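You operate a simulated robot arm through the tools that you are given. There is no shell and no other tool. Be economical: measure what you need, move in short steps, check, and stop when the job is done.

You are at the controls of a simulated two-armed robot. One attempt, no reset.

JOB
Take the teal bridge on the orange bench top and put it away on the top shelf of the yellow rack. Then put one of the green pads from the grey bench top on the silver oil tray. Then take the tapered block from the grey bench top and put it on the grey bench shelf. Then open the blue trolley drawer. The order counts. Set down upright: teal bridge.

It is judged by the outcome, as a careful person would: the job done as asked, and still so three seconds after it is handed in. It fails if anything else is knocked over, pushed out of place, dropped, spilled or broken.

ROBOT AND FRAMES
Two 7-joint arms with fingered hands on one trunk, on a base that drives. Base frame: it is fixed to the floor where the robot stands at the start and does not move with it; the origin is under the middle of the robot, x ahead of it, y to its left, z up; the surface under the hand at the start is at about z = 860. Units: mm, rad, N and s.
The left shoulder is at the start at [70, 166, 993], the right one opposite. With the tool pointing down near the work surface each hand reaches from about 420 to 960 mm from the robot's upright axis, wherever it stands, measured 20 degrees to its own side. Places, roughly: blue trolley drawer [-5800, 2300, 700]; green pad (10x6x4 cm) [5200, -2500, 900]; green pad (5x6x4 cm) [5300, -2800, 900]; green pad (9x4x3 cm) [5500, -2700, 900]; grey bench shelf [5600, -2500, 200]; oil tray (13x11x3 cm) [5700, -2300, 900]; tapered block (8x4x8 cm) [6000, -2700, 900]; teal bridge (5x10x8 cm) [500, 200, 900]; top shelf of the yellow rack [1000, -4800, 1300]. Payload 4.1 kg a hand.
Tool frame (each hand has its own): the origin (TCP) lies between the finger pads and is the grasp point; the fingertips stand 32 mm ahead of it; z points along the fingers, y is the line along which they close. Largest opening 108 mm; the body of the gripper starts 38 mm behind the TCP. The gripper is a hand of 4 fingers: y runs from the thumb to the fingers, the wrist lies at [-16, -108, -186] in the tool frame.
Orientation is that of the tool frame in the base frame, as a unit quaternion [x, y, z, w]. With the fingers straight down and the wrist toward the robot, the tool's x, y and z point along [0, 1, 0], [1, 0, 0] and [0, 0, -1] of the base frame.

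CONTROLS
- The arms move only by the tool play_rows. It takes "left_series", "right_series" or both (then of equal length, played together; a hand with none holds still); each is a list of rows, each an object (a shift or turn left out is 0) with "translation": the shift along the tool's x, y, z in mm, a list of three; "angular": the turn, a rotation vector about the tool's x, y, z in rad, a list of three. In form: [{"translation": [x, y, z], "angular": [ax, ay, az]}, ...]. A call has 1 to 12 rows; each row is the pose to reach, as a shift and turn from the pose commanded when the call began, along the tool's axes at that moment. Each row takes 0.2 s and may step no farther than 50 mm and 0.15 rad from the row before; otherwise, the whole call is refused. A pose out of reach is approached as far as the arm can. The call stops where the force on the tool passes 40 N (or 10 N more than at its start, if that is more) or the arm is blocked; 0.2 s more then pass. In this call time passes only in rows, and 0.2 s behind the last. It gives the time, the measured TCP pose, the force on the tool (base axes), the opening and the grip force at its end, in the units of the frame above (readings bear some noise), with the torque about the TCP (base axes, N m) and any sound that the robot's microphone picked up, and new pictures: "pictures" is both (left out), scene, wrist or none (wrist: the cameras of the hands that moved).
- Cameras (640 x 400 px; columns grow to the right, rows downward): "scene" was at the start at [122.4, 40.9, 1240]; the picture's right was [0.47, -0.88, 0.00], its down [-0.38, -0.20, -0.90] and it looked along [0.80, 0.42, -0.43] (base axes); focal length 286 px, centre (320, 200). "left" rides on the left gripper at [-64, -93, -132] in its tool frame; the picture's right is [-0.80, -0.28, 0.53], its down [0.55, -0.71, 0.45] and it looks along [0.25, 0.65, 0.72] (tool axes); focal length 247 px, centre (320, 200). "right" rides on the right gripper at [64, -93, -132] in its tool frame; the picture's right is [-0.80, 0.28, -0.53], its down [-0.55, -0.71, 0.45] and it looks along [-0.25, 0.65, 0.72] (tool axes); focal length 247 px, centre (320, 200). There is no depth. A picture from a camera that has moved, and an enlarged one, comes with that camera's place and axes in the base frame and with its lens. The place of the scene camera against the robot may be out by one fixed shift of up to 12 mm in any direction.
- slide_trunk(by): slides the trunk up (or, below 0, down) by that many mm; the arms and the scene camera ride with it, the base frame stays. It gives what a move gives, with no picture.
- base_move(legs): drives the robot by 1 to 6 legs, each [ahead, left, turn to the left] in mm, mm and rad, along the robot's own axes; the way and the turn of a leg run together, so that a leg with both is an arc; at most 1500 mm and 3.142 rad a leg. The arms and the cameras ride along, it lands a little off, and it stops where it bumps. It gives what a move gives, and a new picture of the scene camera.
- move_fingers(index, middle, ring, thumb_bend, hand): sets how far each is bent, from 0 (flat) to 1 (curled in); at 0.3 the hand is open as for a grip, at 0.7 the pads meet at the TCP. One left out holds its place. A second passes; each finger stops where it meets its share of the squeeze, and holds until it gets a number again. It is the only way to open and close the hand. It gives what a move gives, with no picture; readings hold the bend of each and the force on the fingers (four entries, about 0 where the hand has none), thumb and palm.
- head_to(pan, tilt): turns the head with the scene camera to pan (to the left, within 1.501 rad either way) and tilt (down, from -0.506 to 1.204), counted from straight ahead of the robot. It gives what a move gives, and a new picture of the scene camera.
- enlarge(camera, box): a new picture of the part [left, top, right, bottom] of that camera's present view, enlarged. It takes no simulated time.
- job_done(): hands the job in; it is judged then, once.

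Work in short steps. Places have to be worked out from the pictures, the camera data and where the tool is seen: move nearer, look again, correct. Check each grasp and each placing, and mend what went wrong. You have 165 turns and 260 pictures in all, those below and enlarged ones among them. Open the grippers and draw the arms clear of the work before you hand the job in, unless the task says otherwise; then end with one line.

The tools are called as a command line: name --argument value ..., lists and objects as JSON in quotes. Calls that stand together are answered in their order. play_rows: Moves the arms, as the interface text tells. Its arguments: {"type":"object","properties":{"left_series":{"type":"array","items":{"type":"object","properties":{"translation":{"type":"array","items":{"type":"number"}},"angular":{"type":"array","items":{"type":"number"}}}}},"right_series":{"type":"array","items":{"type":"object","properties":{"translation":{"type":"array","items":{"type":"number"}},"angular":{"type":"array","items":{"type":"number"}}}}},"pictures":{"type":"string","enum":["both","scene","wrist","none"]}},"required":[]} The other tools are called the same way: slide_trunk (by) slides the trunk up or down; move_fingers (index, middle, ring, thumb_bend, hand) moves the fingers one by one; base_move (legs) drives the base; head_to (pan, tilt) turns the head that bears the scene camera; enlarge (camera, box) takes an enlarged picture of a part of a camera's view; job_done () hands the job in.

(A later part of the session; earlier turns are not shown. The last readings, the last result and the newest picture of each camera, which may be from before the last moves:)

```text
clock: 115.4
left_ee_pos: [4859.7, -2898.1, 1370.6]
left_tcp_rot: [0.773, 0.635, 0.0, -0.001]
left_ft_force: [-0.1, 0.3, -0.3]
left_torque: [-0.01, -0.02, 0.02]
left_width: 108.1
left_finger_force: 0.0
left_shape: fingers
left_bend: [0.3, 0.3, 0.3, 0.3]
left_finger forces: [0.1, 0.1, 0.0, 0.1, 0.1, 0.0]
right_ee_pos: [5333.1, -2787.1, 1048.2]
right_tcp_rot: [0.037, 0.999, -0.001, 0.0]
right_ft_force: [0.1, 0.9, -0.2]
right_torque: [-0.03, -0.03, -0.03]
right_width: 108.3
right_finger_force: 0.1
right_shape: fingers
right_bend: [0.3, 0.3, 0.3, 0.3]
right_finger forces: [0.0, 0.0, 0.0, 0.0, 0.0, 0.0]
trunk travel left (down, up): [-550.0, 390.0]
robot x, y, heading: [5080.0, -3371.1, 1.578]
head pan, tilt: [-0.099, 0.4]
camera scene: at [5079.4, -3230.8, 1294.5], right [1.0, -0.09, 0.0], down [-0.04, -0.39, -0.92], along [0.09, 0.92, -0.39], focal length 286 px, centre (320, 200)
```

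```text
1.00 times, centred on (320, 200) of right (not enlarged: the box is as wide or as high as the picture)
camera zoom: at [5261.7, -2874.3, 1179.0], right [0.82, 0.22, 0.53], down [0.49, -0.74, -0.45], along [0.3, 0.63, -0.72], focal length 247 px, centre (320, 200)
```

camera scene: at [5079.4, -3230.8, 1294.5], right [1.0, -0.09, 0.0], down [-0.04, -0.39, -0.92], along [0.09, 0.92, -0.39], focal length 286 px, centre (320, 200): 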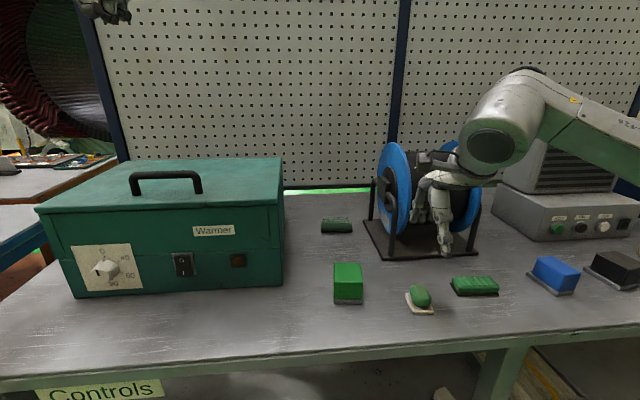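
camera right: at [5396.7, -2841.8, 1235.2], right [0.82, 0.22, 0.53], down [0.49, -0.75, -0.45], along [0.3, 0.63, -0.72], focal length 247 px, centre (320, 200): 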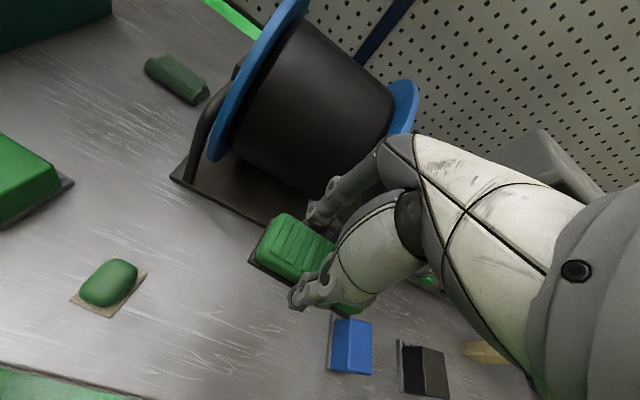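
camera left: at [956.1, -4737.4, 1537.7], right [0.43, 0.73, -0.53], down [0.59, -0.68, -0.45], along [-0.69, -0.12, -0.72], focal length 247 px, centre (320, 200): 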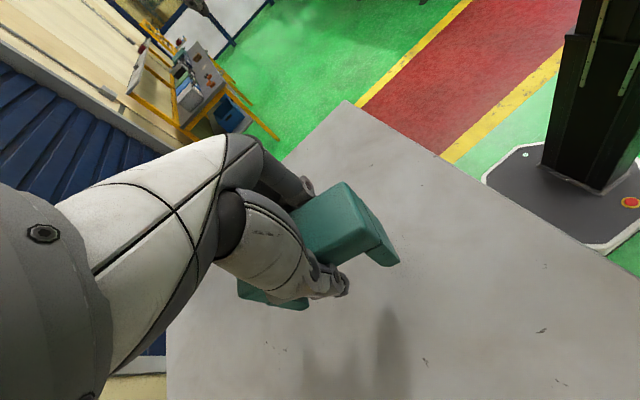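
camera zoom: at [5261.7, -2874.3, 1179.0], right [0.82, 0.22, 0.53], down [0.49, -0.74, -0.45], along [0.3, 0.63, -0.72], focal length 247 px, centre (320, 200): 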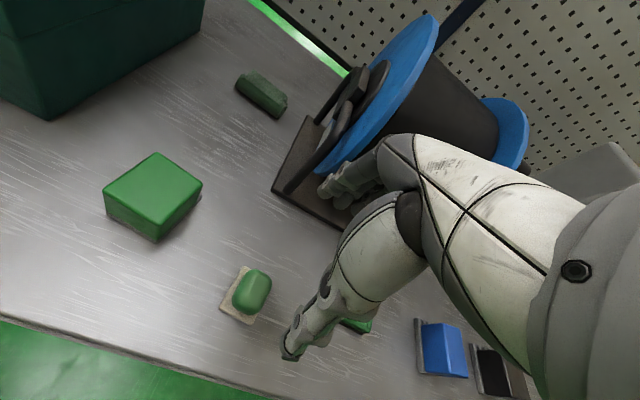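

Hand is right above the small pad and aligned with it. Descend to TCP z≈899.

play_rows --right_series '[{"translation": [0, -2, 40]}, {"translation": [0, -2, 85]}, {"translation": [0, -2, 125]}, {"translation": [0, -2, 149]}]' --pictures "wrist"

enlarge --camera "scene" --box '[360, 220, 500, 330]'

```text
clock: 116.4
left_ee_pos: [4860.5, -2897.1, 1371.0]
left_tcp_rot: [0.772, 0.635, -0.001, 0.0]
left_ft_force: [0.7, 0.0, -1.2]
left_torque: [-0.03, -0.05, -0.02]
left_width: 108.3
left_finger_force: 0.1
left_shape: fingers
left_bend: [0.3, 0.3, 0.3, 0.3]
left_finger forces: [0.2, 0.0, 0.1, 0.1, 0.1, 0.0]
right_ee_pos: [5329.6, -2786.7, 898.3]
right_tcp_rot: [0.037, 0.999, 0.0, 0.0]
right_ft_force: [-0.2, 0.8, -0.4]
right_torque: [-0.03, -0.02, 0.02]
right_width: 108.3
right_finger_force: 0.0
right_shape: fingers
right_bend: [0.3, 0.3, 0.3, 0.3]
right_finger forces: [0.0, 0.0, 0.0, 0.1, 0.0, 0.0]
trunk travel left (down, up): [-550.0, 390.0]
robot x, y, heading: [5081.6, -3370.1, 1.577]
head pan, tilt: [-0.099, 0.4]
camera right: at [5259.8, -2875.4, 1028.8], right [0.82, 0.22, 0.53], down [0.49, -0.74, -0.45], along [0.3, 0.63, -0.72], focal length 247 px, centre (320, 200)
```

right: 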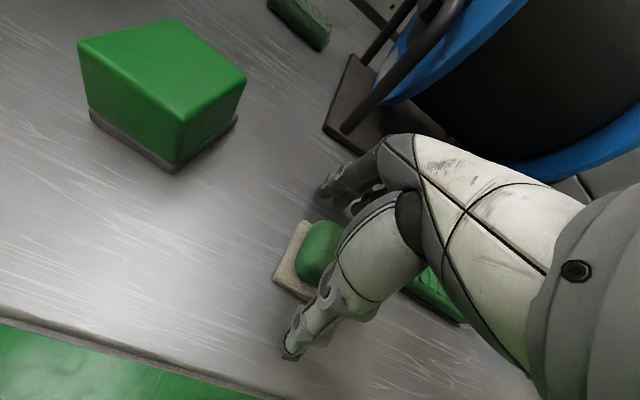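

```text
3.64 times, centred on (430, 275) of scene
camera zoom: at [5079.7, -3230.6, 1294.5], right [1.0, -0.09, 0.0], down [-0.04, -0.39, -0.92], along [0.09, 0.92, -0.39], focal length 1040 px, centre (-80, -73)
```

zoom: 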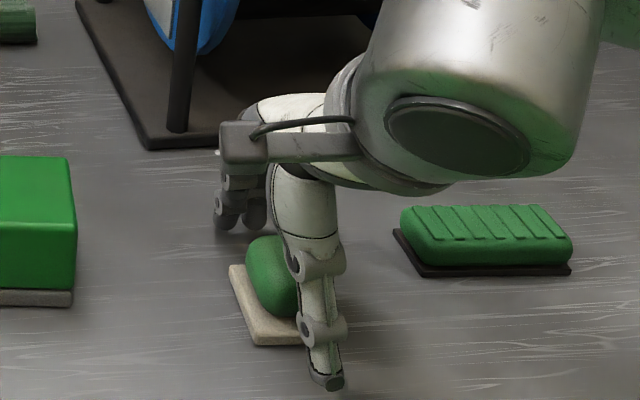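

Well centred between the thumb and fingers. Close.

move_fingers --hand "right" --index 0.7 --middle 0.7 --ring 0.7 --thumb_bend 0.7

enlarge --camera "scene" --box '[360, 220, 500, 330]'

```text
clock: 117.4
left_ee_pos: [4858.8, -2897.1, 1371.6]
left_tcp_rot: [0.772, 0.635, -0.001, 0.0]
left_ft_force: [0.2, -0.5, -0.5]
left_torque: [-0.02, -0.01, -0.02]
left_width: 108.2
left_finger_force: 0.0
left_shape: fingers
left_bend: [0.3, 0.3, 0.3, 0.3]
left_finger forces: [0.1, 0.1, 0.0, 0.1, 0.0, 0.0]
right_ee_pos: [5329.2, -2787.3, 900.0]
right_tcp_rot: [0.037, 0.999, -0.001, 0.0]
right_ft_force: [1.2, 3.3, 5.3]
right_torque: [0.24, -0.19, 0.07]
right_width: 53.2
right_finger_force: 25.7
right_shape: fingers
right_bend: [0.58, 0.61, 0.63, 0.5]
right_finger forces: [7.7, 8.4, 14.4, 0.0, 20.8, 0.1]
trunk travel left (down, up): [-550.0, 390.0]
robot x, y, heading: [5078.1, -3374.3, 1.578]
head pan, tilt: [-0.099, 0.4]
```

```text
3.64 times, centred on (430, 275) of scene
camera zoom: at [5079.1, -3231.1, 1294.6], right [1.0, -0.09, 0.0], down [-0.04, -0.39, -0.92], along [0.09, 0.92, -0.39], focal length 1040 px, centre (-80, -73)
```

zoom: 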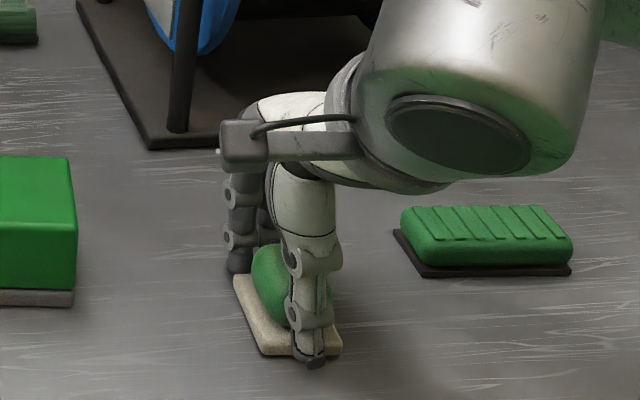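

Grip 25 N, width 53. Lift slowly and check.

play_rows --right_series '[{"translation": [0, 0, -8]}, {"translation": [0, 0, -20]}, {"translation": [0, 0, -60]}, {"translation": [0, 0, -105]}, {"translation": [0, 0, -150]}, {"translation": [0, 0, -195]}]' --pictures "both"

```text
clock: 118.8
left_ee_pos: [4859.6, -2899.1, 1370.4]
left_tcp_rot: [0.772, 0.635, 0.001, 0.0]
left_ft_force: [-0.6, 0.0, -0.4]
left_torque: [-0.01, 0.01, 0.02]
left_width: 108.5
left_finger_force: 0.0
left_shape: fingers
left_bend: [0.3, 0.3, 0.3, 0.3]
left_finger forces: [0.1, 0.0, 0.0, 0.0, 0.0, 0.1]
right_ee_pos: [5331.9, -2787.6, 1092.1]
right_tcp_rot: [0.037, 0.999, 0.0, 0.0]
right_ft_force: [-0.2, 0.0, -1.1]
right_torque: [-0.02, 0.02, 0.02]
right_width: 53.2
right_finger_force: 21.0
right_shape: fingers
right_bend: [0.59, 0.61, 0.64, 0.5]
right_finger forces: [7.2, 7.9, 5.5, 0.0, 21.1, 0.1]
trunk travel left (down, up): [-550.0, 390.0]
robot x, y, heading: [5079.6, -3368.2, 1.572]
head pan, tilt: [-0.099, 0.4]
camera scene: at [5078.7, -3231.3, 1294.5], right [1.0, -0.09, 0.0], down [-0.04, -0.39, -0.92], along [0.09, 0.92, -0.39], focal length 286 px, centre (320, 200)
camera right: at [5261.2, -2875.6, 1222.9], right [0.82, 0.22, 0.53], down [0.5, -0.74, -0.45], along [0.3, 0.63, -0.72], focal length 247 px, centre (320, 200)
```

scene: 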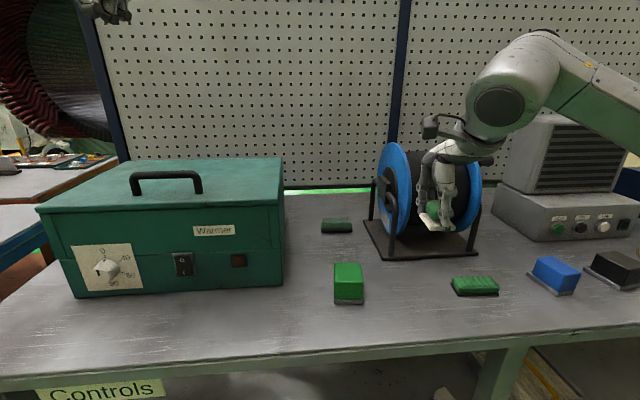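
right: 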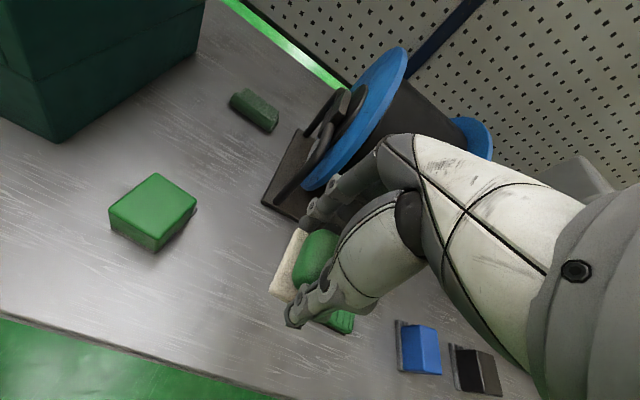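

I check how the pad sits in the grip.

enlarge --camera "scene" --box '[390, 130, 500, 240]'

enlarge --camera "right" --box '[240, 180, 400, 350]'

```text
3.64 times, centred on (445, 185) of scene
camera zoom: at [5078.7, -3231.3, 1294.5], right [1.0, -0.09, 0.0], down [-0.04, -0.39, -0.92], along [0.09, 0.92, -0.39], focal length 1040 px, centre (-134, 254)
```

zoom: 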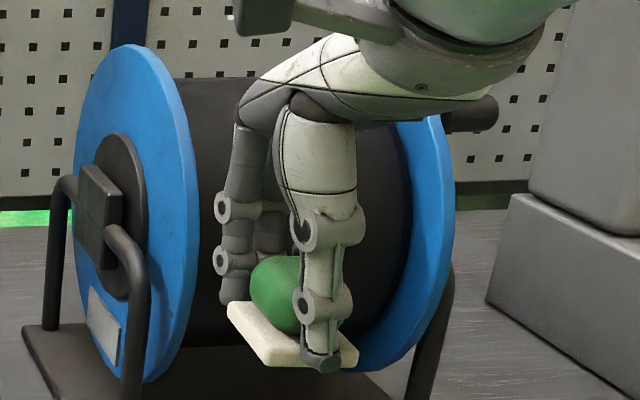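

```text
2.35 times, centred on (320, 265) of right
camera zoom: at [5261.2, -2875.6, 1222.9], right [0.82, 0.22, 0.53], down [0.5, -0.74, -0.45], along [0.3, 0.63, -0.72], focal length 581 px, centre (320, 47)
```

zoom: 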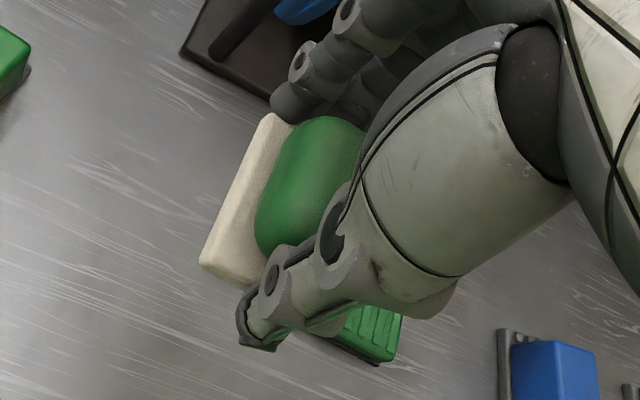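

The pad is held level. Raise 75 mm and yaw the hand 0.77 rad so that its wrist points right.

play_rows --right_series '[{"translation": [0, 0, -40]}, {"translation": [0, 0, -75], "angular": [0, 0, -0.11]}, {"translation": [0, 0, -75], "angular": [0, 0, -0.24]}, {"translation": [0, 0, -75], "angular": [0, 0, -0.37]}, {"translation": [0, 0, -75], "angular": [0, 0, -0.5]}, {"translation": [0, 0, -75], "angular": [0, 0, -0.63]}, {"translation": [0, 0, -75], "angular": [0, 0, -0.77]}]' --pictures "none"

base_move --legs '[[0, 330, 0]]'

```text
clock: 120.4
left_ee_pos: [4860.5, -2899.7, 1370.1]
left_tcp_rot: [0.772, 0.635, 0.0, 0.0]
left_ft_force: [-0.3, -1.0, 0.8]
left_torque: [0.02, -0.05, -0.01]
left_width: 108.2
left_finger_force: 0.0
left_shape: fingers
left_bend: [0.3, 0.3, 0.3, 0.3]
left_finger forces: [0.0, 0.1, 0.0, 0.0, 0.1, 0.1]
right_ee_pos: [5331.8, -2788.1, 1168.5]
right_tcp_rot: [-0.275, 0.961, -0.001, 0.0]
right_ft_force: [0.1, 0.4, -0.8]
right_torque: [0.03, 0.01, -0.01]
right_width: 53.1
right_finger_force: 20.9
right_shape: fingers
right_bend: [0.59, 0.61, 0.64, 0.49]
right_finger forces: [7.2, 7.8, 5.2, 0.0, 21.0, 0.1]
right hand out of reach, approached as far as the arm can: row 7
trunk travel left (down, up): [-550.0, 390.0]
robot x, y, heading: [5080.4, -3368.1, 1.579]
head pan, tilt: [-0.099, 0.4]
```

```text
clock: 122.6
left_ee_pos: [4524.9, -2901.6, 1371.7]
left_tcp_rot: [0.771, 0.637, 0.0, -0.001]
left_ft_force: [-0.5, -0.2, 0.4]
left_torque: [-0.02, -0.02, 0.01]
left_width: 108.2
left_finger_force: 0.2
left_shape: fingers
left_bend: [0.3, 0.3, 0.3, 0.3]
left_finger forces: [0.0, 0.1, 0.1, 0.0, 0.0, 0.0]
right_ee_pos: [4997.7, -2789.8, 1167.8]
right_tcp_rot: [-0.276, 0.961, 0.0, 0.0]
right_ft_force: [-0.4, 0.0, -0.3]
right_torque: [0.02, -0.01, 0.0]
right_width: 53.3
right_finger_force: 20.2
right_shape: fingers
right_bend: [0.59, 0.61, 0.64, 0.49]
right_finger forces: [7.3, 7.8, 5.3, 0.0, 21.0, 0.0]
trunk travel left (down, up): [-550.0, 390.0]
robot x, y, heading: [4749.5, -3370.6, 1.582]
head pan, tilt: [-0.099, 0.4]
camera scene: at [4746.6, -3233.3, 1294.5], right [1.0, -0.09, 0.0], down [-0.03, -0.39, -0.92], along [0.08, 0.92, -0.39], focal length 286 px, centre (320, 200)
```

scene: 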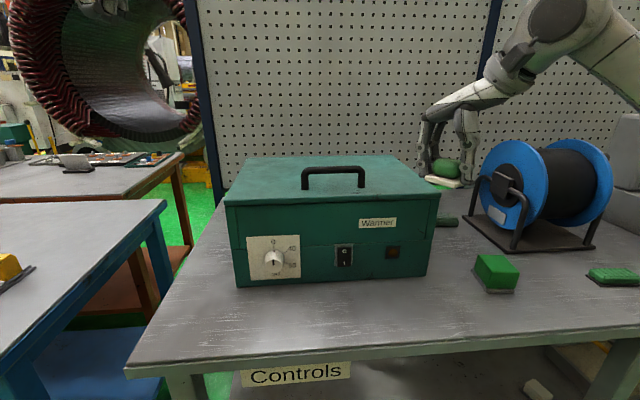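

I shifted the wrong way (left); nothing was touched. The wrist yaw limit gave 32°; I'll gain more by turning the base +0.138. Drive right 785, turn, then ahead 130.

base_move --legs '[[0, -785, 0], [0, 0, 0.138], [120, 0, 0]]'

head_to --pan -0.35 --tilt 0.4

enlarge --camera "right" --box '[0, 0, 640, 400]'

```text
clock: 128.2
left_ee_pos: [5211.5, -2809.8, 1371.2]
left_tcp_rot: [0.725, 0.689, 0.001, 0.0]
left_ft_force: [-0.2, 0.0, -0.8]
left_torque: [0.04, -0.01, 0.01]
left_width: 108.2
left_finger_force: 0.1
left_shape: fingers
left_bend: [0.3, 0.3, 0.3, 0.3]
left_finger forces: [0.0, 0.0, 0.1, 0.1, 0.0, 0.0]
right_ee_pos: [5664.0, -2633.4, 1168.5]
right_tcp_rot: [-0.341, 0.94, 0.0, 0.0]
right_ft_force: [-0.5, -0.4, -1.3]
right_torque: [-0.03, -0.02, -0.01]
right_width: 53.2
right_finger_force: 20.5
right_shape: fingers
right_bend: [0.59, 0.62, 0.64, 0.49]
right_finger forces: [7.2, 7.8, 5.1, 0.0, 21.0, 0.0]
trunk travel left (down, up): [-550.0, 390.0]
robot x, y, heading: [5497.0, -3245.5, 1.718]
head pan, tilt: [-0.099, 0.4]
camera scene: at [5476.2, -3107.5, 1294.5], right [1.0, 0.05, 0.0], down [0.02, -0.39, -0.92], along [-0.04, 0.92, -0.39], focal length 286 px, centre (320, 200)
```

scene: 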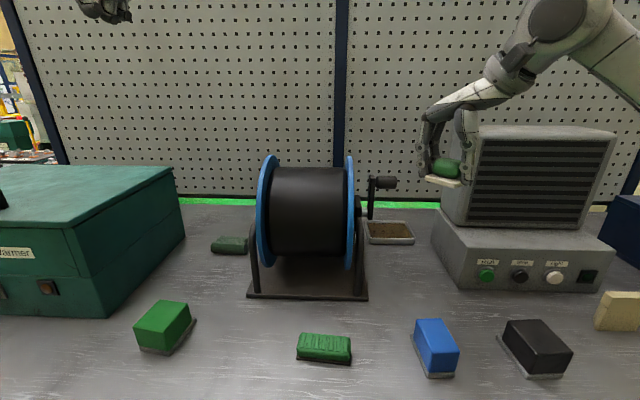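

```text
clock: 128.9
left_ee_pos: [5212.1, -2810.5, 1370.9]
left_tcp_rot: [0.725, 0.688, 0.0, -0.001]
left_ft_force: [0.6, 0.0, -0.3]
left_torque: [0.01, -0.03, 0.02]
left_width: 108.2
left_finger_force: 0.1
left_shape: fingers
left_bend: [0.3, 0.3, 0.3, 0.3]
left_finger forces: [0.1, 0.1, 0.1, 0.0, 0.1, 0.0]
right_ee_pos: [5664.5, -2634.0, 1169.2]
right_tcp_rot: [-0.342, 0.94, 0.001, 0.0]
right_ft_force: [0.1, -0.3, -0.5]
right_torque: [0.03, 0.03, -0.02]
right_width: 53.1
right_finger_force: 20.4
right_shape: fingers
right_bend: [0.59, 0.62, 0.64, 0.49]
right_finger forces: [7.2, 7.6, 5.1, 0.0, 20.9, 0.0]
trunk travel left (down, up): [-550.0, 390.0]
robot x, y, heading: [5499.7, -3251.3, 1.719]
head pan, tilt: [-0.351, 0.4]
camera scene: at [5499.1, -3109.3, 1294.5], right [0.98, -0.2, 0.0], down [-0.08, -0.38, -0.92], along [0.19, 0.9, -0.39], focal length 286 px, centre (320, 200)
```

scene: 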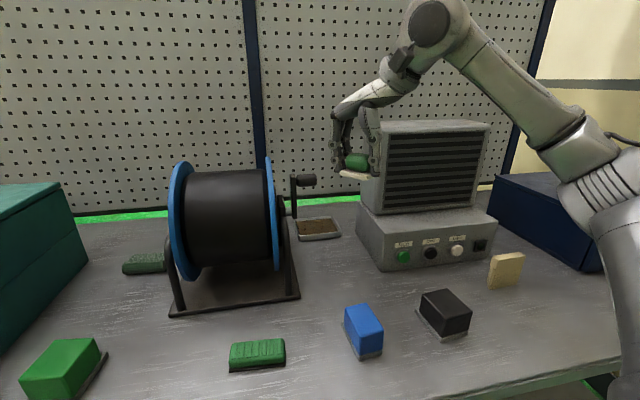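

```text
1.00 times, centred on (320, 200) of right (not enlarged: the box is as wide or as high as the picture)
camera zoom: at [5675.1, -2747.4, 1299.2], right [0.43, 0.73, 0.53], down [0.87, -0.19, -0.45], along [-0.23, 0.66, -0.72], focal length 247 px, centre (320, 200)
```

zoom: 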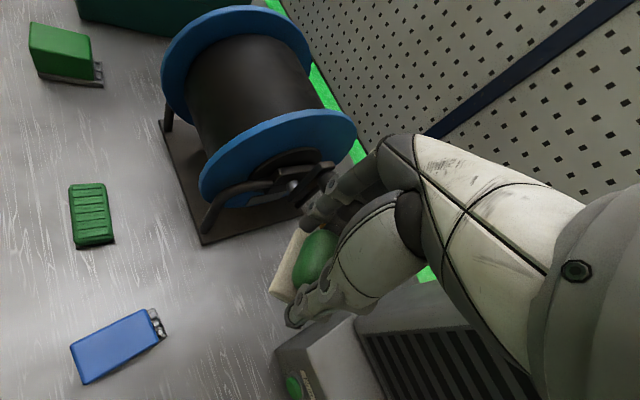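

Yaw is now 40°. Extend the arm forward at this height to above the tray, [5655, -2362].

play_rows --right_series '[{"translation": [-28, 36, 0]}, {"translation": [-56, 72, 0]}, {"translation": [-84, 107, 0]}, {"translation": [-112, 143, 0]}, {"translation": [-140, 179, 0]}, {"translation": [-167, 214, 0]}]' --pictures "both"

```text
clock: 130.3
left_ee_pos: [5209.8, -2808.3, 1370.1]
left_tcp_rot: [0.725, 0.688, -0.001, 0.0]
left_ft_force: [0.6, 0.1, -0.2]
left_torque: [-0.01, -0.01, -0.02]
left_width: 108.5
left_finger_force: 0.0
left_shape: fingers
left_bend: [0.3, 0.3, 0.3, 0.3]
left_finger forces: [0.0, 0.1, 0.0, 0.0, 0.0, 0.1]
right_ee_pos: [5622.0, -2607.3, 1179.6]
right_tcp_rot: [-0.342, 0.94, 0.0, 0.0]
right_ft_force: [0.2, 0.4, -1.6]
right_torque: [-0.01, 0.0, 0.0]
right_width: 53.0
right_finger_force: 20.7
right_shape: fingers
right_bend: [0.59, 0.62, 0.64, 0.49]
right_finger forces: [7.2, 7.7, 5.0, 0.1, 20.9, 0.0]
right hand out of reach, approached as far as the arm can: row 1, 2, 3, 4, 5, 6
trunk travel left (down, up): [-550.0, 390.0]
robot x, y, heading: [5495.9, -3246.5, 1.715]
head pan, tilt: [-0.351, 0.4]
camera scene: at [5498.1, -3108.6, 1294.4], right [0.98, -0.2, 0.0], down [-0.08, -0.38, -0.92], along [0.19, 0.9, -0.39], focal length 286 px, centre (320, 200)
camera right: at [5633.1, -2720.5, 1310.9], right [0.43, 0.73, 0.53], down [0.87, -0.19, -0.45], along [-0.23, 0.66, -0.72], focal length 247 px, centre (320, 200)
```

scene: 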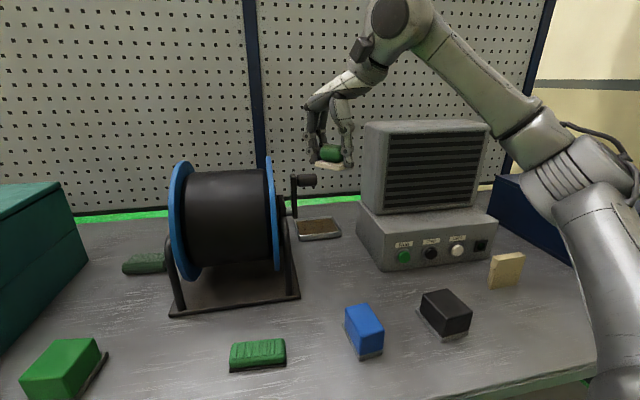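
right: 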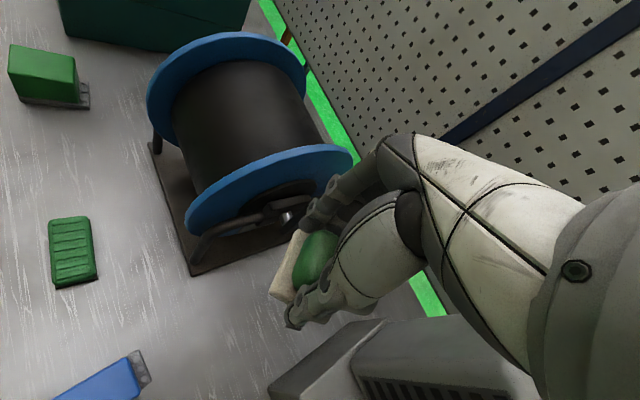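

The wrist limit blocks extension at that relative yaw. Better: give the yaw with the base (stand to the right, heading ≈ 124°) with the hand's relative yaw near zero. First yaw the hand back.

play_rows --right_series '[{"translation": [0, 0, 0], "angular": [0, 0, 0.13]}, {"translation": [0, 0, 0], "angular": [0, 0, 0.26]}, {"translation": [0, 0, 0], "angular": [0, 0, 0.39]}, {"translation": [0, 0, 0], "angular": [0, 0, 0.5]}]' --pictures "none"

```text
clock: 131.3
left_ee_pos: [5212.1, -2810.0, 1371.3]
left_tcp_rot: [0.726, 0.688, 0.0, 0.0]
left_ft_force: [0.4, -0.2, -0.3]
left_torque: [0.01, -0.03, 0.02]
left_width: 108.6
left_finger_force: 0.1
left_shape: fingers
left_bend: [0.3, 0.3, 0.3, 0.3]
left_finger forces: [0.0, 0.1, 0.0, 0.0, 0.0, 0.0]
right_ee_pos: [5626.8, -2609.2, 1188.2]
right_tcp_rot: [-0.098, 0.995, 0.0, 0.0]
right_ft_force: [0.1, -0.1, -0.4]
right_torque: [0.02, 0.01, 0.01]
right_width: 53.4
right_finger_force: 20.0
right_shape: fingers
right_bend: [0.59, 0.62, 0.64, 0.49]
right_finger forces: [7.1, 7.7, 4.9, 0.0, 20.7, 0.0]
trunk travel left (down, up): [-550.0, 390.0]
robot x, y, heading: [5499.1, -3245.8, 1.716]
head pan, tilt: [-0.351, 0.4]
```

Drive: back 200, right 534, turn left 0.484, and view.

base_move --legs '[[-200, 0, 0], [0, -534, 0], [0, 0, 0.484]]'

head_to --pan -0.1 --tilt 0.4

```text
clock: 137.1
left_ee_pos: [5603.3, -3110.1, 1370.2]
left_tcp_rot: [0.537, 0.844, 0.0, 0.0]
left_ft_force: [-0.1, -0.1, -0.2]
left_torque: [0.02, -0.01, 0.02]
left_width: 108.5
left_finger_force: 0.1
left_shape: fingers
left_bend: [0.3, 0.3, 0.3, 0.3]
left_finger forces: [0.0, 0.1, 0.0, 0.0, 0.1, 0.0]
right_ee_pos: [5876.1, -2736.6, 1187.6]
right_tcp_rot: [-0.337, 0.942, 0.001, 0.001]
right_ft_force: [0.2, 0.3, -1.3]
right_torque: [0.03, 0.0, 0.01]
right_width: 53.2
right_finger_force: 19.9
right_shape: fingers
right_bend: [0.59, 0.62, 0.64, 0.49]
right_finger forces: [6.9, 7.5, 4.5, 0.1, 20.2, 0.0]
trunk travel left (down, up): [-550.0, 390.0]
robot x, y, heading: [6060.3, -3362.3, 2.21]
head pan, tilt: [-0.351, 0.4]
camera scene: at [5996.5, -3234.3, 1294.5], right [0.96, 0.28, 0.0], down [0.11, -0.37, -0.92], along [-0.26, 0.88, -0.39], focal length 286 px, centre (320, 200)
```

scene: 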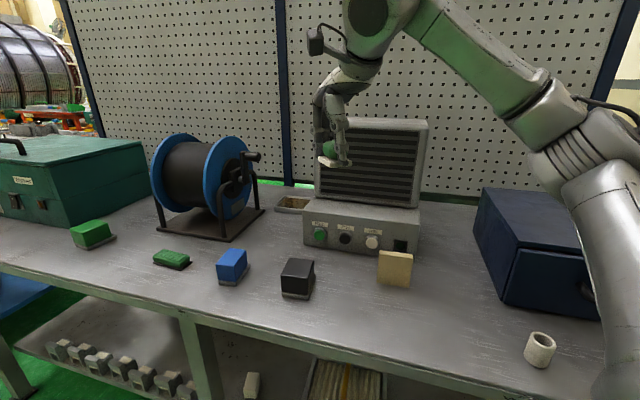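

```text
clock: 137.8
left_ee_pos: [5604.5, -3110.0, 1370.4]
left_tcp_rot: [0.536, 0.844, -0.001, 0.0]
left_ft_force: [-0.8, 0.4, -0.3]
left_torque: [-0.04, 0.01, -0.01]
left_width: 108.3
left_finger_force: 0.1
left_shape: fingers
left_bend: [0.3, 0.3, 0.3, 0.3]
left_finger forces: [0.0, 0.1, 0.0, 0.0, 0.0, 0.1]
right_ee_pos: [5877.2, -2736.6, 1188.5]
right_tcp_rot: [-0.337, 0.942, 0.001, 0.0]
right_ft_force: [0.4, -0.7, -0.1]
right_torque: [0.01, -0.03, 0.02]
right_width: 53.0
right_finger_force: 19.7
right_shape: fingers
right_bend: [0.59, 0.62, 0.64, 0.49]
right_finger forces: [7.0, 7.5, 4.7, 0.0, 20.2, 0.0]
trunk travel left (down, up): [-550.0, 390.0]
robot x, y, heading: [6063.4, -3361.2, 2.209]
head pan, tilt: [-0.099, 0.4]
camera scene: at [5975.5, -3243.5, 1294.5], right [0.86, 0.51, 0.0], down [0.2, -0.33, -0.92], along [-0.47, 0.79, -0.39], focal length 286 px, centre (320, 200)
```

scene: 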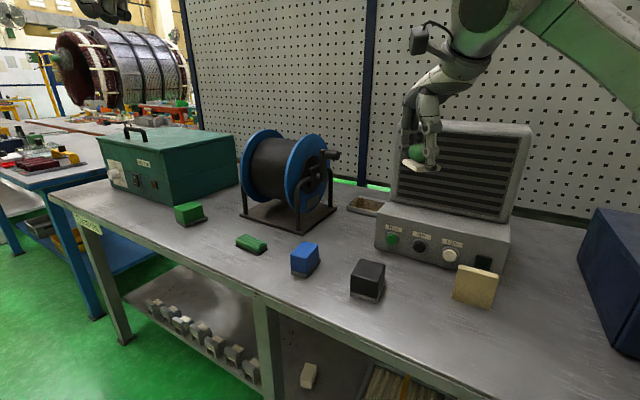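

Yaw 39° achieved via base. Advance 170 and right 45, then extend with the arm.

base_move --legs '[[170, -45, 0]]'

```text
clock: 139.3
left_ee_pos: [5541.7, -2949.1, 1371.4]
left_tcp_rot: [0.537, 0.844, 0.0, 0.0]
left_ft_force: [0.0, -0.8, -0.5]
left_torque: [-0.01, -0.01, 0.0]
left_width: 108.1
left_finger_force: 0.1
left_shape: fingers
left_bend: [0.3, 0.3, 0.3, 0.3]
left_finger forces: [0.0, 0.1, 0.1, 0.0, 0.0, 0.1]
right_ee_pos: [5814.3, -2576.4, 1189.7]
right_tcp_rot: [-0.336, 0.942, 0.0, 0.0]
right_ft_force: [0.3, -0.3, -0.3]
right_torque: [-0.03, 0.02, 0.0]
right_width: 53.0
right_finger_force: 19.5
right_shape: fingers
right_bend: [0.59, 0.62, 0.64, 0.49]
right_finger forces: [6.9, 7.5, 4.6, 0.0, 20.2, 0.0]
trunk travel left (down, up): [-550.0, 390.0]
robot x, y, heading: [6003.5, -3204.5, 2.206]
head pan, tilt: [-0.099, 0.4]
camera scene: at [5911.6, -3082.9, 1294.5], right [0.86, 0.51, 0.0], down [0.2, -0.33, -0.92], along [-0.47, 0.79, -0.39], focal length 286 px, centre (320, 200)
```

scene: 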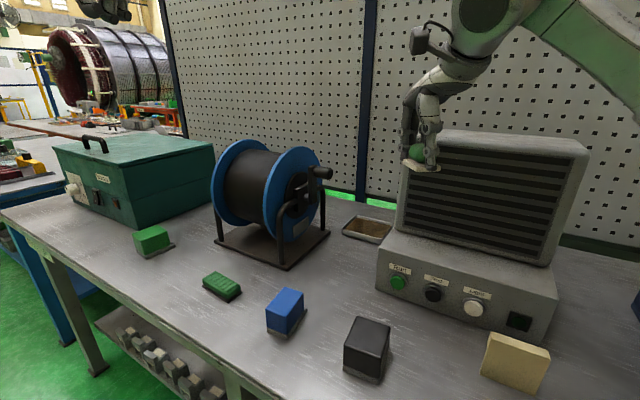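

I enlarge to re-measure the tray, knob and unit from this angle.

enlarge --camera "scene" --box '[270, 110, 450, 270]'

```text
2.50 times, centred on (360, 190) of scene
camera zoom: at [5911.6, -3082.9, 1294.5], right [0.86, 0.51, 0.0], down [0.2, -0.33, -0.92], along [-0.47, 0.79, -0.39], focal length 715 px, centre (220, 225)
```

zoom: 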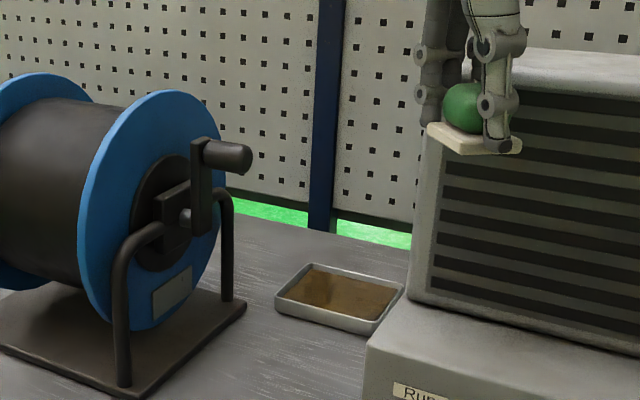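

Better numbers: knob end ≈ [5612, -2525, 1092]; unit's front-left corner ≈ [5750, -2423]. A yaw of ≈12° is the best compromise for clearance on both sides. Yaw the hand back by 0.47 here.

play_rows --right_series '[{"angular": [0, 0, 0.12]}, {"angular": [0, 0, 0.24]}, {"angular": [0, 0, 0.36]}, {"angular": [0, 0, 0.47]}]' --pictures "none"

```text
clock: 140.3
left_ee_pos: [5541.2, -2949.2, 1370.8]
left_tcp_rot: [0.537, 0.843, 0.0, -0.001]
left_ft_force: [-0.5, -0.4, -0.2]
left_torque: [-0.01, -0.01, 0.03]
left_width: 108.2
left_finger_force: 0.1
left_shape: fingers
left_bend: [0.3, 0.3, 0.3, 0.3]
left_finger forces: [0.0, 0.1, 0.0, 0.0, 0.1, 0.1]
right_ee_pos: [5813.4, -2576.6, 1188.3]
right_tcp_rot: [-0.108, 0.994, -0.001, 0.0]
right_ft_force: [0.3, -1.5, -0.5]
right_torque: [-0.03, 0.0, -0.01]
right_width: 53.1
right_finger_force: 19.6
right_shape: fingers
right_bend: [0.59, 0.62, 0.64, 0.49]
right_finger forces: [6.8, 7.4, 4.4, 0.1, 20.1, 0.0]
trunk travel left (down, up): [-550.0, 390.0]
robot x, y, heading: [5999.9, -3198.3, 2.207]
head pan, tilt: [-0.099, 0.4]
```

Now move left to x=5655, then forward to y=-2362, all at z≈1188.

play_rows --right_series '[{"translation": [39, 8, 0]}, {"translation": [77, 17, 0]}, {"translation": [116, 25, 0]}, {"translation": [155, 34, 0]}, {"translation": [145, 76, 0]}, {"translation": [136, 118, 0]}, {"translation": [127, 160, 0]}, {"translation": [118, 202, 0]}, {"translation": [108, 243, 0]}]' --pictures "both"

```text
clock: 142.3
left_ee_pos: [5545.0, -2944.9, 1371.5]
left_tcp_rot: [0.537, 0.844, -0.003, 0.0]
left_ft_force: [0.4, 0.6, 0.4]
left_torque: [-0.02, 0.06, 0.01]
left_width: 109.0
left_finger_force: 0.1
left_shape: fingers
left_bend: [0.3, 0.3, 0.3, 0.3]
left_finger forces: [0.0, 0.1, 0.0, 0.0, 0.0, 0.0]
right_ee_pos: [5682.2, -2383.2, 1169.2]
right_tcp_rot: [-0.109, 0.994, 0.0, -0.002]
right_ft_force: [1.1, 0.0, -0.5]
right_torque: [-0.01, 0.01, 0.05]
right_width: 52.9
right_finger_force: 18.8
right_shape: fingers
right_bend: [0.59, 0.62, 0.65, 0.49]
right_finger forces: [6.8, 7.2, 4.4, 0.1, 19.4, 0.0]
right hand out of reach, approached as far as the arm can: row 8, 9
trunk travel left (down, up): [-550.0, 390.0]
robot x, y, heading: [5997.0, -3204.7, 2.21]
head pan, tilt: [-0.099, 0.4]
camera scene: at [5915.3, -3079.8, 1294.4], right [0.86, 0.51, 0.0], down [0.2, -0.34, -0.92], along [-0.47, 0.79, -0.39], focal length 286 px, centre (320, 200)
camera right: at [5641.0, -2488.0, 1299.4], right [0.72, 0.45, 0.53], down [0.69, -0.57, -0.45], along [0.1, 0.69, -0.72], focal length 247 px, centre (320, 200)
```

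scene: 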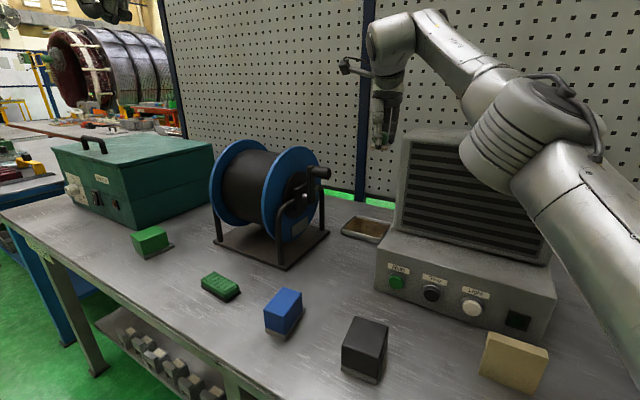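
right: 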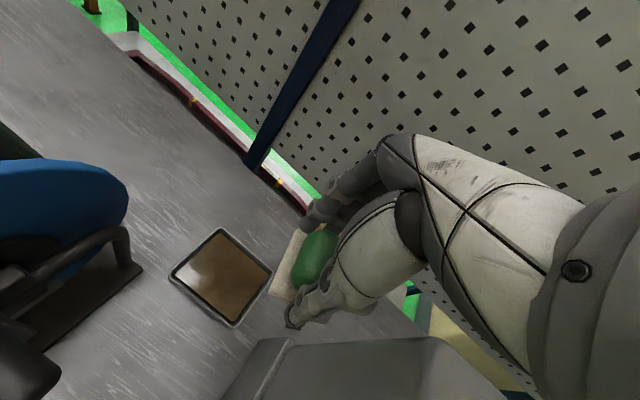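

Just short of reach. Pull back 75 mm, drive the base 90 mm closer, then re-extend.

play_rows --right_series '[{"translation": [-4, -40, 0]}, {"translation": [-8, -79, 0]}]' --pictures "none"

base_move --legs '[[90, 0, 0]]'

```text
clock: 142.9
left_ee_pos: [5542.0, -2948.9, 1371.4]
left_tcp_rot: [0.538, 0.843, -0.001, 0.0]
left_ft_force: [-0.2, -0.7, 0.1]
left_torque: [0.01, 0.0, -0.01]
left_width: 108.3
left_finger_force: 0.0
left_shape: fingers
left_bend: [0.3, 0.3, 0.3, 0.3]
left_finger forces: [0.0, 0.0, 0.0, 0.0, 0.0, 0.1]
right_ee_pos: [5706.5, -2464.1, 1167.1]
right_tcp_rot: [-0.107, 0.994, 0.0, 0.0]
right_ft_force: [0.5, 0.0, -1.1]
right_torque: [-0.01, 0.01, 0.01]
right_width: 52.6
right_finger_force: 18.6
right_shape: fingers
right_bend: [0.6, 0.62, 0.65, 0.49]
right_finger forces: [7.1, 7.3, 4.5, 0.0, 19.4, 0.0]
trunk travel left (down, up): [-550.0, 390.0]
robot x, y, heading: [6000.5, -3199.4, 2.206]
head pan, tilt: [-0.099, 0.4]
```

```text
clock: 144.0
left_ee_pos: [5486.4, -2877.6, 1369.8]
left_tcp_rot: [0.536, 0.844, 0.0, 0.001]
left_ft_force: [-1.1, 0.7, -0.4]
left_torque: [-0.02, -0.04, -0.02]
left_width: 108.7
left_finger_force: 0.2
left_shape: fingers
left_bend: [0.3, 0.3, 0.3, 0.3]
left_finger forces: [0.0, 0.0, 0.1, 0.0, 0.1, 0.1]
right_ee_pos: [5648.9, -2391.4, 1166.2]
right_tcp_rot: [-0.108, 0.994, 0.0, 0.0]
right_ft_force: [-0.5, 0.6, -1.8]
right_torque: [0.01, 0.02, 0.02]
right_width: 52.6
right_finger_force: 19.1
right_shape: fingers
right_bend: [0.6, 0.62, 0.65, 0.49]
right_finger forces: [7.0, 7.3, 4.4, 0.0, 19.5, 0.1]
trunk travel left (down, up): [-550.0, 390.0]
robot x, y, heading: [5942.9, -3128.7, 2.208]
head pan, tilt: [-0.099, 0.4]
camera scene: at [5857.6, -3010.8, 1294.4], right [0.86, 0.51, 0.0], down [0.2, -0.33, -0.92], along [-0.47, 0.79, -0.39], focal length 286 px, centre (320, 200)
```

scene: 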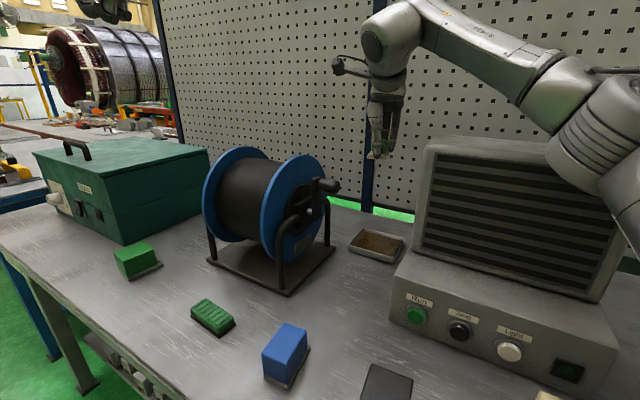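

Fine-adjust to [5656, -2363] and descend to z≈1075; check.

play_rows --right_series '[{"translation": [-13, 26, 0]}, {"translation": [-13, 26, 45]}, {"translation": [-13, 26, 90]}]' --pictures "both"

```text
clock: 144.8
left_ee_pos: [5485.0, -2887.9, 1373.8]
left_tcp_rot: [0.535, 0.845, 0.003, -0.001]
left_ft_force: [0.9, -0.7, 0.2]
left_torque: [-0.02, 0.02, 0.0]
left_width: 108.4
left_finger_force: 0.0
left_shape: fingers
left_bend: [0.3, 0.3, 0.3, 0.3]
left_finger forces: [0.0, 0.0, 0.0, 0.1, 0.0, 0.0]
right_ee_pos: [5652.7, -2371.2, 1085.2]
right_tcp_rot: [-0.11, 0.994, 0.005, 0.0]
right_ft_force: [0.4, 0.5, -0.9]
right_torque: [0.0, -0.02, 0.02]
right_width: 52.8
right_finger_force: 19.0
right_shape: fingers
right_bend: [0.6, 0.62, 0.65, 0.49]
right_finger forces: [7.0, 7.2, 4.4, 0.1, 19.2, 0.0]
trunk travel left (down, up): [-550.0, 390.0]
robot x, y, heading: [5944.5, -3126.2, 2.208]
head pan, tilt: [-0.099, 0.4]
camera scene: at [5856.0, -3020.0, 1296.4], right [0.86, 0.52, 0.0], down [0.2, -0.33, -0.92], along [-0.47, 0.79, -0.38], focal length 286 px, centre (320, 200)
camera right: at [5611.9, -2478.0, 1215.7], right [0.72, 0.45, 0.54], down [0.69, -0.56, -0.45], along [0.1, 0.7, -0.71], focal length 247 px, centre (320, 200)
```

scene: 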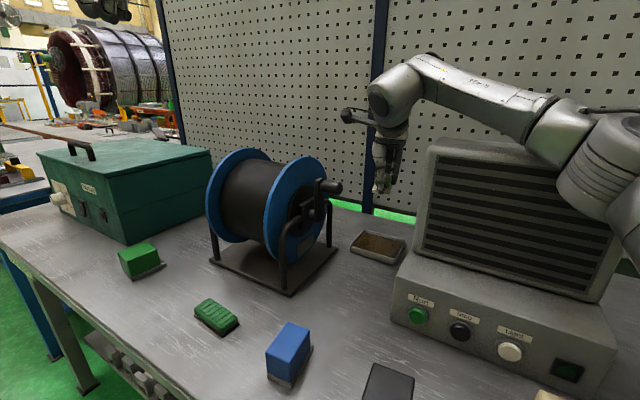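
right: 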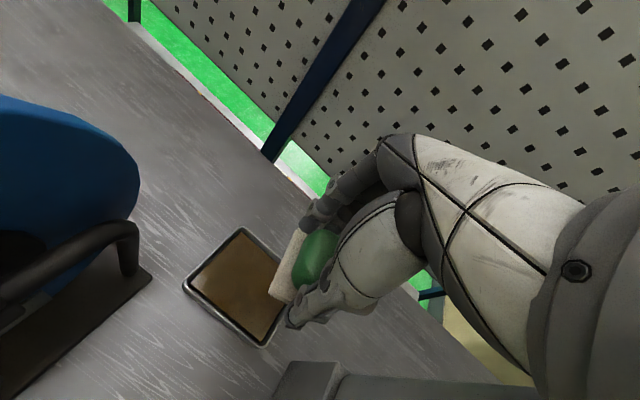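

The robot body seems to have tilted a few mrad; re-read with a null row to see whether that is transient or contact.

play_rows --right_series '[{"translation": [0, 0, 0]}]' --pictures "scene"

```text
clock: 145.2
left_ee_pos: [5483.9, -2886.3, 1372.2]
left_tcp_rot: [0.536, 0.844, 0.003, -0.002]
left_ft_force: [0.0, 0.3, 0.0]
left_torque: [0.01, -0.01, 0.01]
left_width: 108.4
left_finger_force: 0.0
left_shape: fingers
left_bend: [0.3, 0.3, 0.3, 0.3]
left_finger forces: [0.1, 0.0, 0.0, 0.0, 0.1, 0.0]
right_ee_pos: [5653.8, -2370.6, 1085.7]
right_tcp_rot: [-0.11, 0.994, 0.005, 0.0]
right_ft_force: [0.7, -0.2, 0.0]
right_torque: [0.02, 0.01, 0.01]
right_width: 53.0
right_finger_force: 19.1
right_shape: fingers
right_bend: [0.6, 0.62, 0.65, 0.49]
right_finger forces: [7.1, 7.3, 4.3, 0.1, 19.1, 0.0]
trunk travel left (down, up): [-550.0, 390.0]
robot x, y, heading: [5944.9, -3127.4, 2.209]
head pan, tilt: [-0.099, 0.4]
camera scene: at [5855.4, -3020.3, 1296.0], right [0.86, 0.51, 0.01], down [0.2, -0.33, -0.92], along [-0.47, 0.79, -0.38], focal length 286 px, centre (320, 200)
```

scene: 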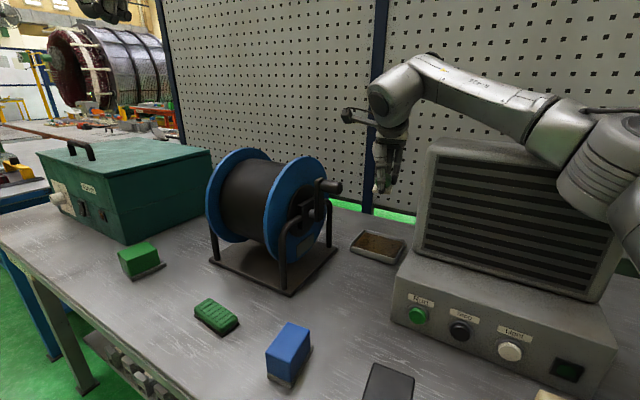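

Persistent tilt: the forearm is resting on the louvred unit. Raise back up at once.

play_rows --right_series '[{"translation": [0, 0, -45]}, {"translation": [0, 0, -90]}]' --pictures "scene"

```text
clock: 145.8
left_ee_pos: [5485.6, -2882.0, 1371.6]
left_tcp_rot: [0.536, 0.844, 0.002, 0.0]
left_ft_force: [0.4, -0.1, -0.4]
left_torque: [0.04, 0.0, -0.01]
left_width: 108.6
left_finger_force: 0.0
left_shape: fingers
left_bend: [0.3, 0.3, 0.3, 0.3]
left_finger forces: [0.1, 0.0, 0.0, 0.1, 0.1, 0.1]
right_ee_pos: [5657.8, -2365.1, 1165.3]
right_tcp_rot: [-0.109, 0.994, 0.001, 0.001]
right_ft_force: [0.1, -0.9, 0.4]
right_torque: [0.03, -0.01, -0.01]
right_width: 52.5
right_finger_force: 18.7
right_shape: fingers
right_bend: [0.6, 0.62, 0.65, 0.49]
right_finger forces: [6.8, 7.2, 4.2, 0.1, 19.1, 0.0]
trunk travel left (down, up): [-550.0, 390.0]
robot x, y, heading: [5944.9, -3129.0, 2.207]
head pan, tilt: [-0.099, 0.4]
camera scene: at [5857.2, -3014.5, 1294.4], right [0.86, 0.51, 0.0], down [0.2, -0.33, -0.92], along [-0.47, 0.79, -0.39], focal length 286 px, centre (320, 200)
```

scene: 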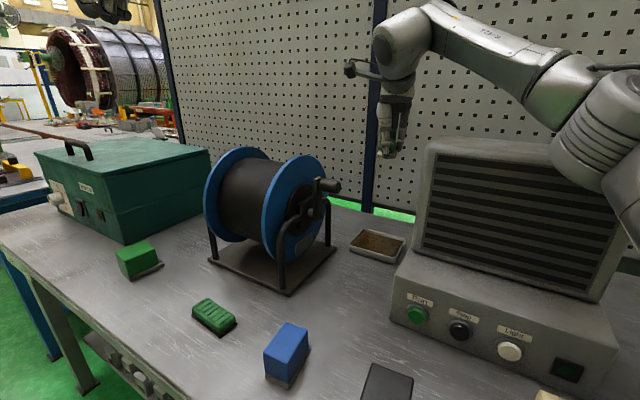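

Unit unmoved. The forearm must come from the front, not across the unit. Raise the trunk 120, back out, and set up square in front of the tray instead.

slide_trunk --by 120

base_move --legs '[[-300, 0, 0]]'

play_rows --right_series '[{"translation": [10, -40, 0], "angular": [0, 0, -0.12]}, {"translation": [20, -80, 0], "angular": [0, 0, -0.24]}, {"translation": [30, -120, 0], "angular": [0, 0, -0.36]}, {"translation": [30, -150, 0], "angular": [0, 0, -0.48]}, {"translation": [30, -180, 0], "angular": [0, 0, -0.6]}]' --pictures "none"

```text
clock: 147.3
left_ee_pos: [5486.9, -2877.6, 1491.0]
left_tcp_rot: [0.535, 0.845, -0.001, 0.0]
left_ft_force: [0.3, -0.3, -0.8]
left_torque: [0.03, 0.01, -0.02]
left_width: 108.4
left_finger_force: 0.1
left_shape: fingers
left_bend: [0.3, 0.3, 0.3, 0.3]
left_finger forces: [0.0, 0.0, 0.0, 0.0, 0.1, 0.0]
right_ee_pos: [5658.3, -2361.4, 1283.5]
right_tcp_rot: [-0.108, 0.994, 0.0, 0.0]
right_ft_force: [-0.4, 0.7, -0.5]
right_torque: [-0.01, 0.03, 0.0]
right_width: 52.4
right_finger_force: 19.1
right_shape: fingers
right_bend: [0.6, 0.62, 0.65, 0.49]
right_finger forces: [6.9, 7.2, 4.1, 0.1, 19.1, 0.0]
trunk travel left (down, up): [-670.0, 270.0]
robot x, y, heading: [5943.0, -3129.2, 2.21]
head pan, tilt: [-0.099, 0.4]
```

```text
clock: 149.3
left_ee_pos: [5661.7, -3117.3, 1491.3]
left_tcp_rot: [0.535, 0.845, -0.001, 0.001]
left_ft_force: [-0.6, 1.0, 0.1]
left_torque: [-0.02, -0.04, 0.0]
left_width: 108.6
left_finger_force: 0.0
left_shape: fingers
left_bend: [0.3, 0.3, 0.3, 0.3]
left_finger forces: [0.0, 0.0, 0.0, 0.1, 0.0, 0.0]
right_ee_pos: [5833.7, -2600.7, 1282.8]
right_tcp_rot: [-0.11, 0.994, 0.0, 0.0]
right_ft_force: [-0.7, -0.2, -1.1]
right_torque: [0.0, -0.01, 0.02]
right_width: 52.8
right_finger_force: 18.8
right_shape: fingers
right_bend: [0.6, 0.62, 0.65, 0.49]
right_finger forces: [6.9, 7.1, 4.2, 0.0, 19.0, 0.0]
trunk travel left (down, up): [-670.0, 270.0]
robot x, y, heading: [6125.8, -3370.5, 2.205]
head pan, tilt: [-0.099, 0.4]
camera scene: at [6034.6, -3248.7, 1414.3], right [0.86, 0.52, 0.0], down [0.2, -0.33, -0.92], along [-0.48, 0.79, -0.39], focal length 286 px, centre (320, 200)
```

scene: 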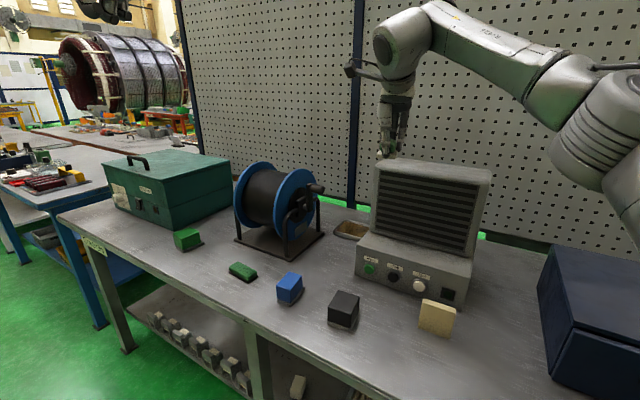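

```text
clock: 150.5
left_ee_pos: [5664.6, -3117.6, 1491.3]
left_tcp_rot: [0.534, 0.845, -0.001, -0.001]
left_ft_force: [-0.2, -0.8, 0.6]
left_torque: [0.0, -0.01, 0.02]
left_width: 108.6
left_finger_force: 0.1
left_shape: fingers
left_bend: [0.3, 0.3, 0.3, 0.3]
left_finger forces: [0.1, 0.1, 0.1, 0.0, 0.0, 0.0]
right_ee_pos: [5843.7, -2785.0, 1285.0]
right_tcp_rot: [-0.4, 0.917, 0.0, 0.0]
right_ft_force: [0.1, -0.7, -0.8]
right_torque: [0.04, 0.0, -0.01]
right_width: 52.3
right_finger_force: 18.3
right_shape: fingers
right_bend: [0.6, 0.62, 0.65, 0.49]
right_finger forces: [6.8, 7.2, 4.2, 0.1, 18.9, 0.0]
trunk travel left (down, up): [-670.0, 270.0]
robot x, y, heading: [6118.9, -3364.0, 2.214]
head pan, tilt: [-0.099, 0.4]
```

Turn to face the bench (heading ≈ 1.60) and shift left 672.

base_move --legs '[[0, 0, -0.607], [0, 672, 0], [100, 0, 0]]'

```text
clock: 156.6
left_ee_pos: [5219.4, -2834.6, 1490.3]
left_tcp_rot: [0.758, 0.653, 0.0, 0.0]
left_ft_force: [-0.1, 0.1, -0.1]
left_torque: [0.0, 0.01, -0.01]
left_width: 108.3
left_finger_force: 0.2
left_shape: fingers
left_bend: [0.3, 0.3, 0.3, 0.3]
left_finger forces: [0.0, 0.1, 0.1, 0.1, 0.1, 0.1]
right_ee_pos: [5555.2, -2657.8, 1284.6]
right_tcp_rot: [-0.116, 0.993, 0.0, 0.0]
right_ft_force: [-0.3, -0.4, -0.1]
right_torque: [0.0, 0.0, 0.03]
right_width: 51.9
right_finger_force: 18.6
right_shape: fingers
right_bend: [0.6, 0.62, 0.65, 0.49]
right_finger forces: [6.7, 7.0, 4.2, 0.0, 18.7, 0.0]
trunk travel left (down, up): [-670.0, 270.0]
robot x, y, heading: [5461.1, -3295.6, 1.624]
head pan, tilt: [-0.099, 0.4]
camera scene: at [5454.6, -3157.7, 1414.6], right [1.0, -0.05, 0.0], down [-0.02, -0.39, -0.92], along [0.04, 0.92, -0.39], focal length 286 px, centre (320, 200)
```

scene: 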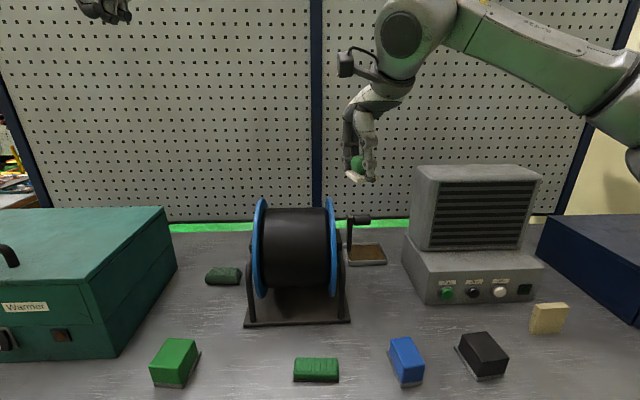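

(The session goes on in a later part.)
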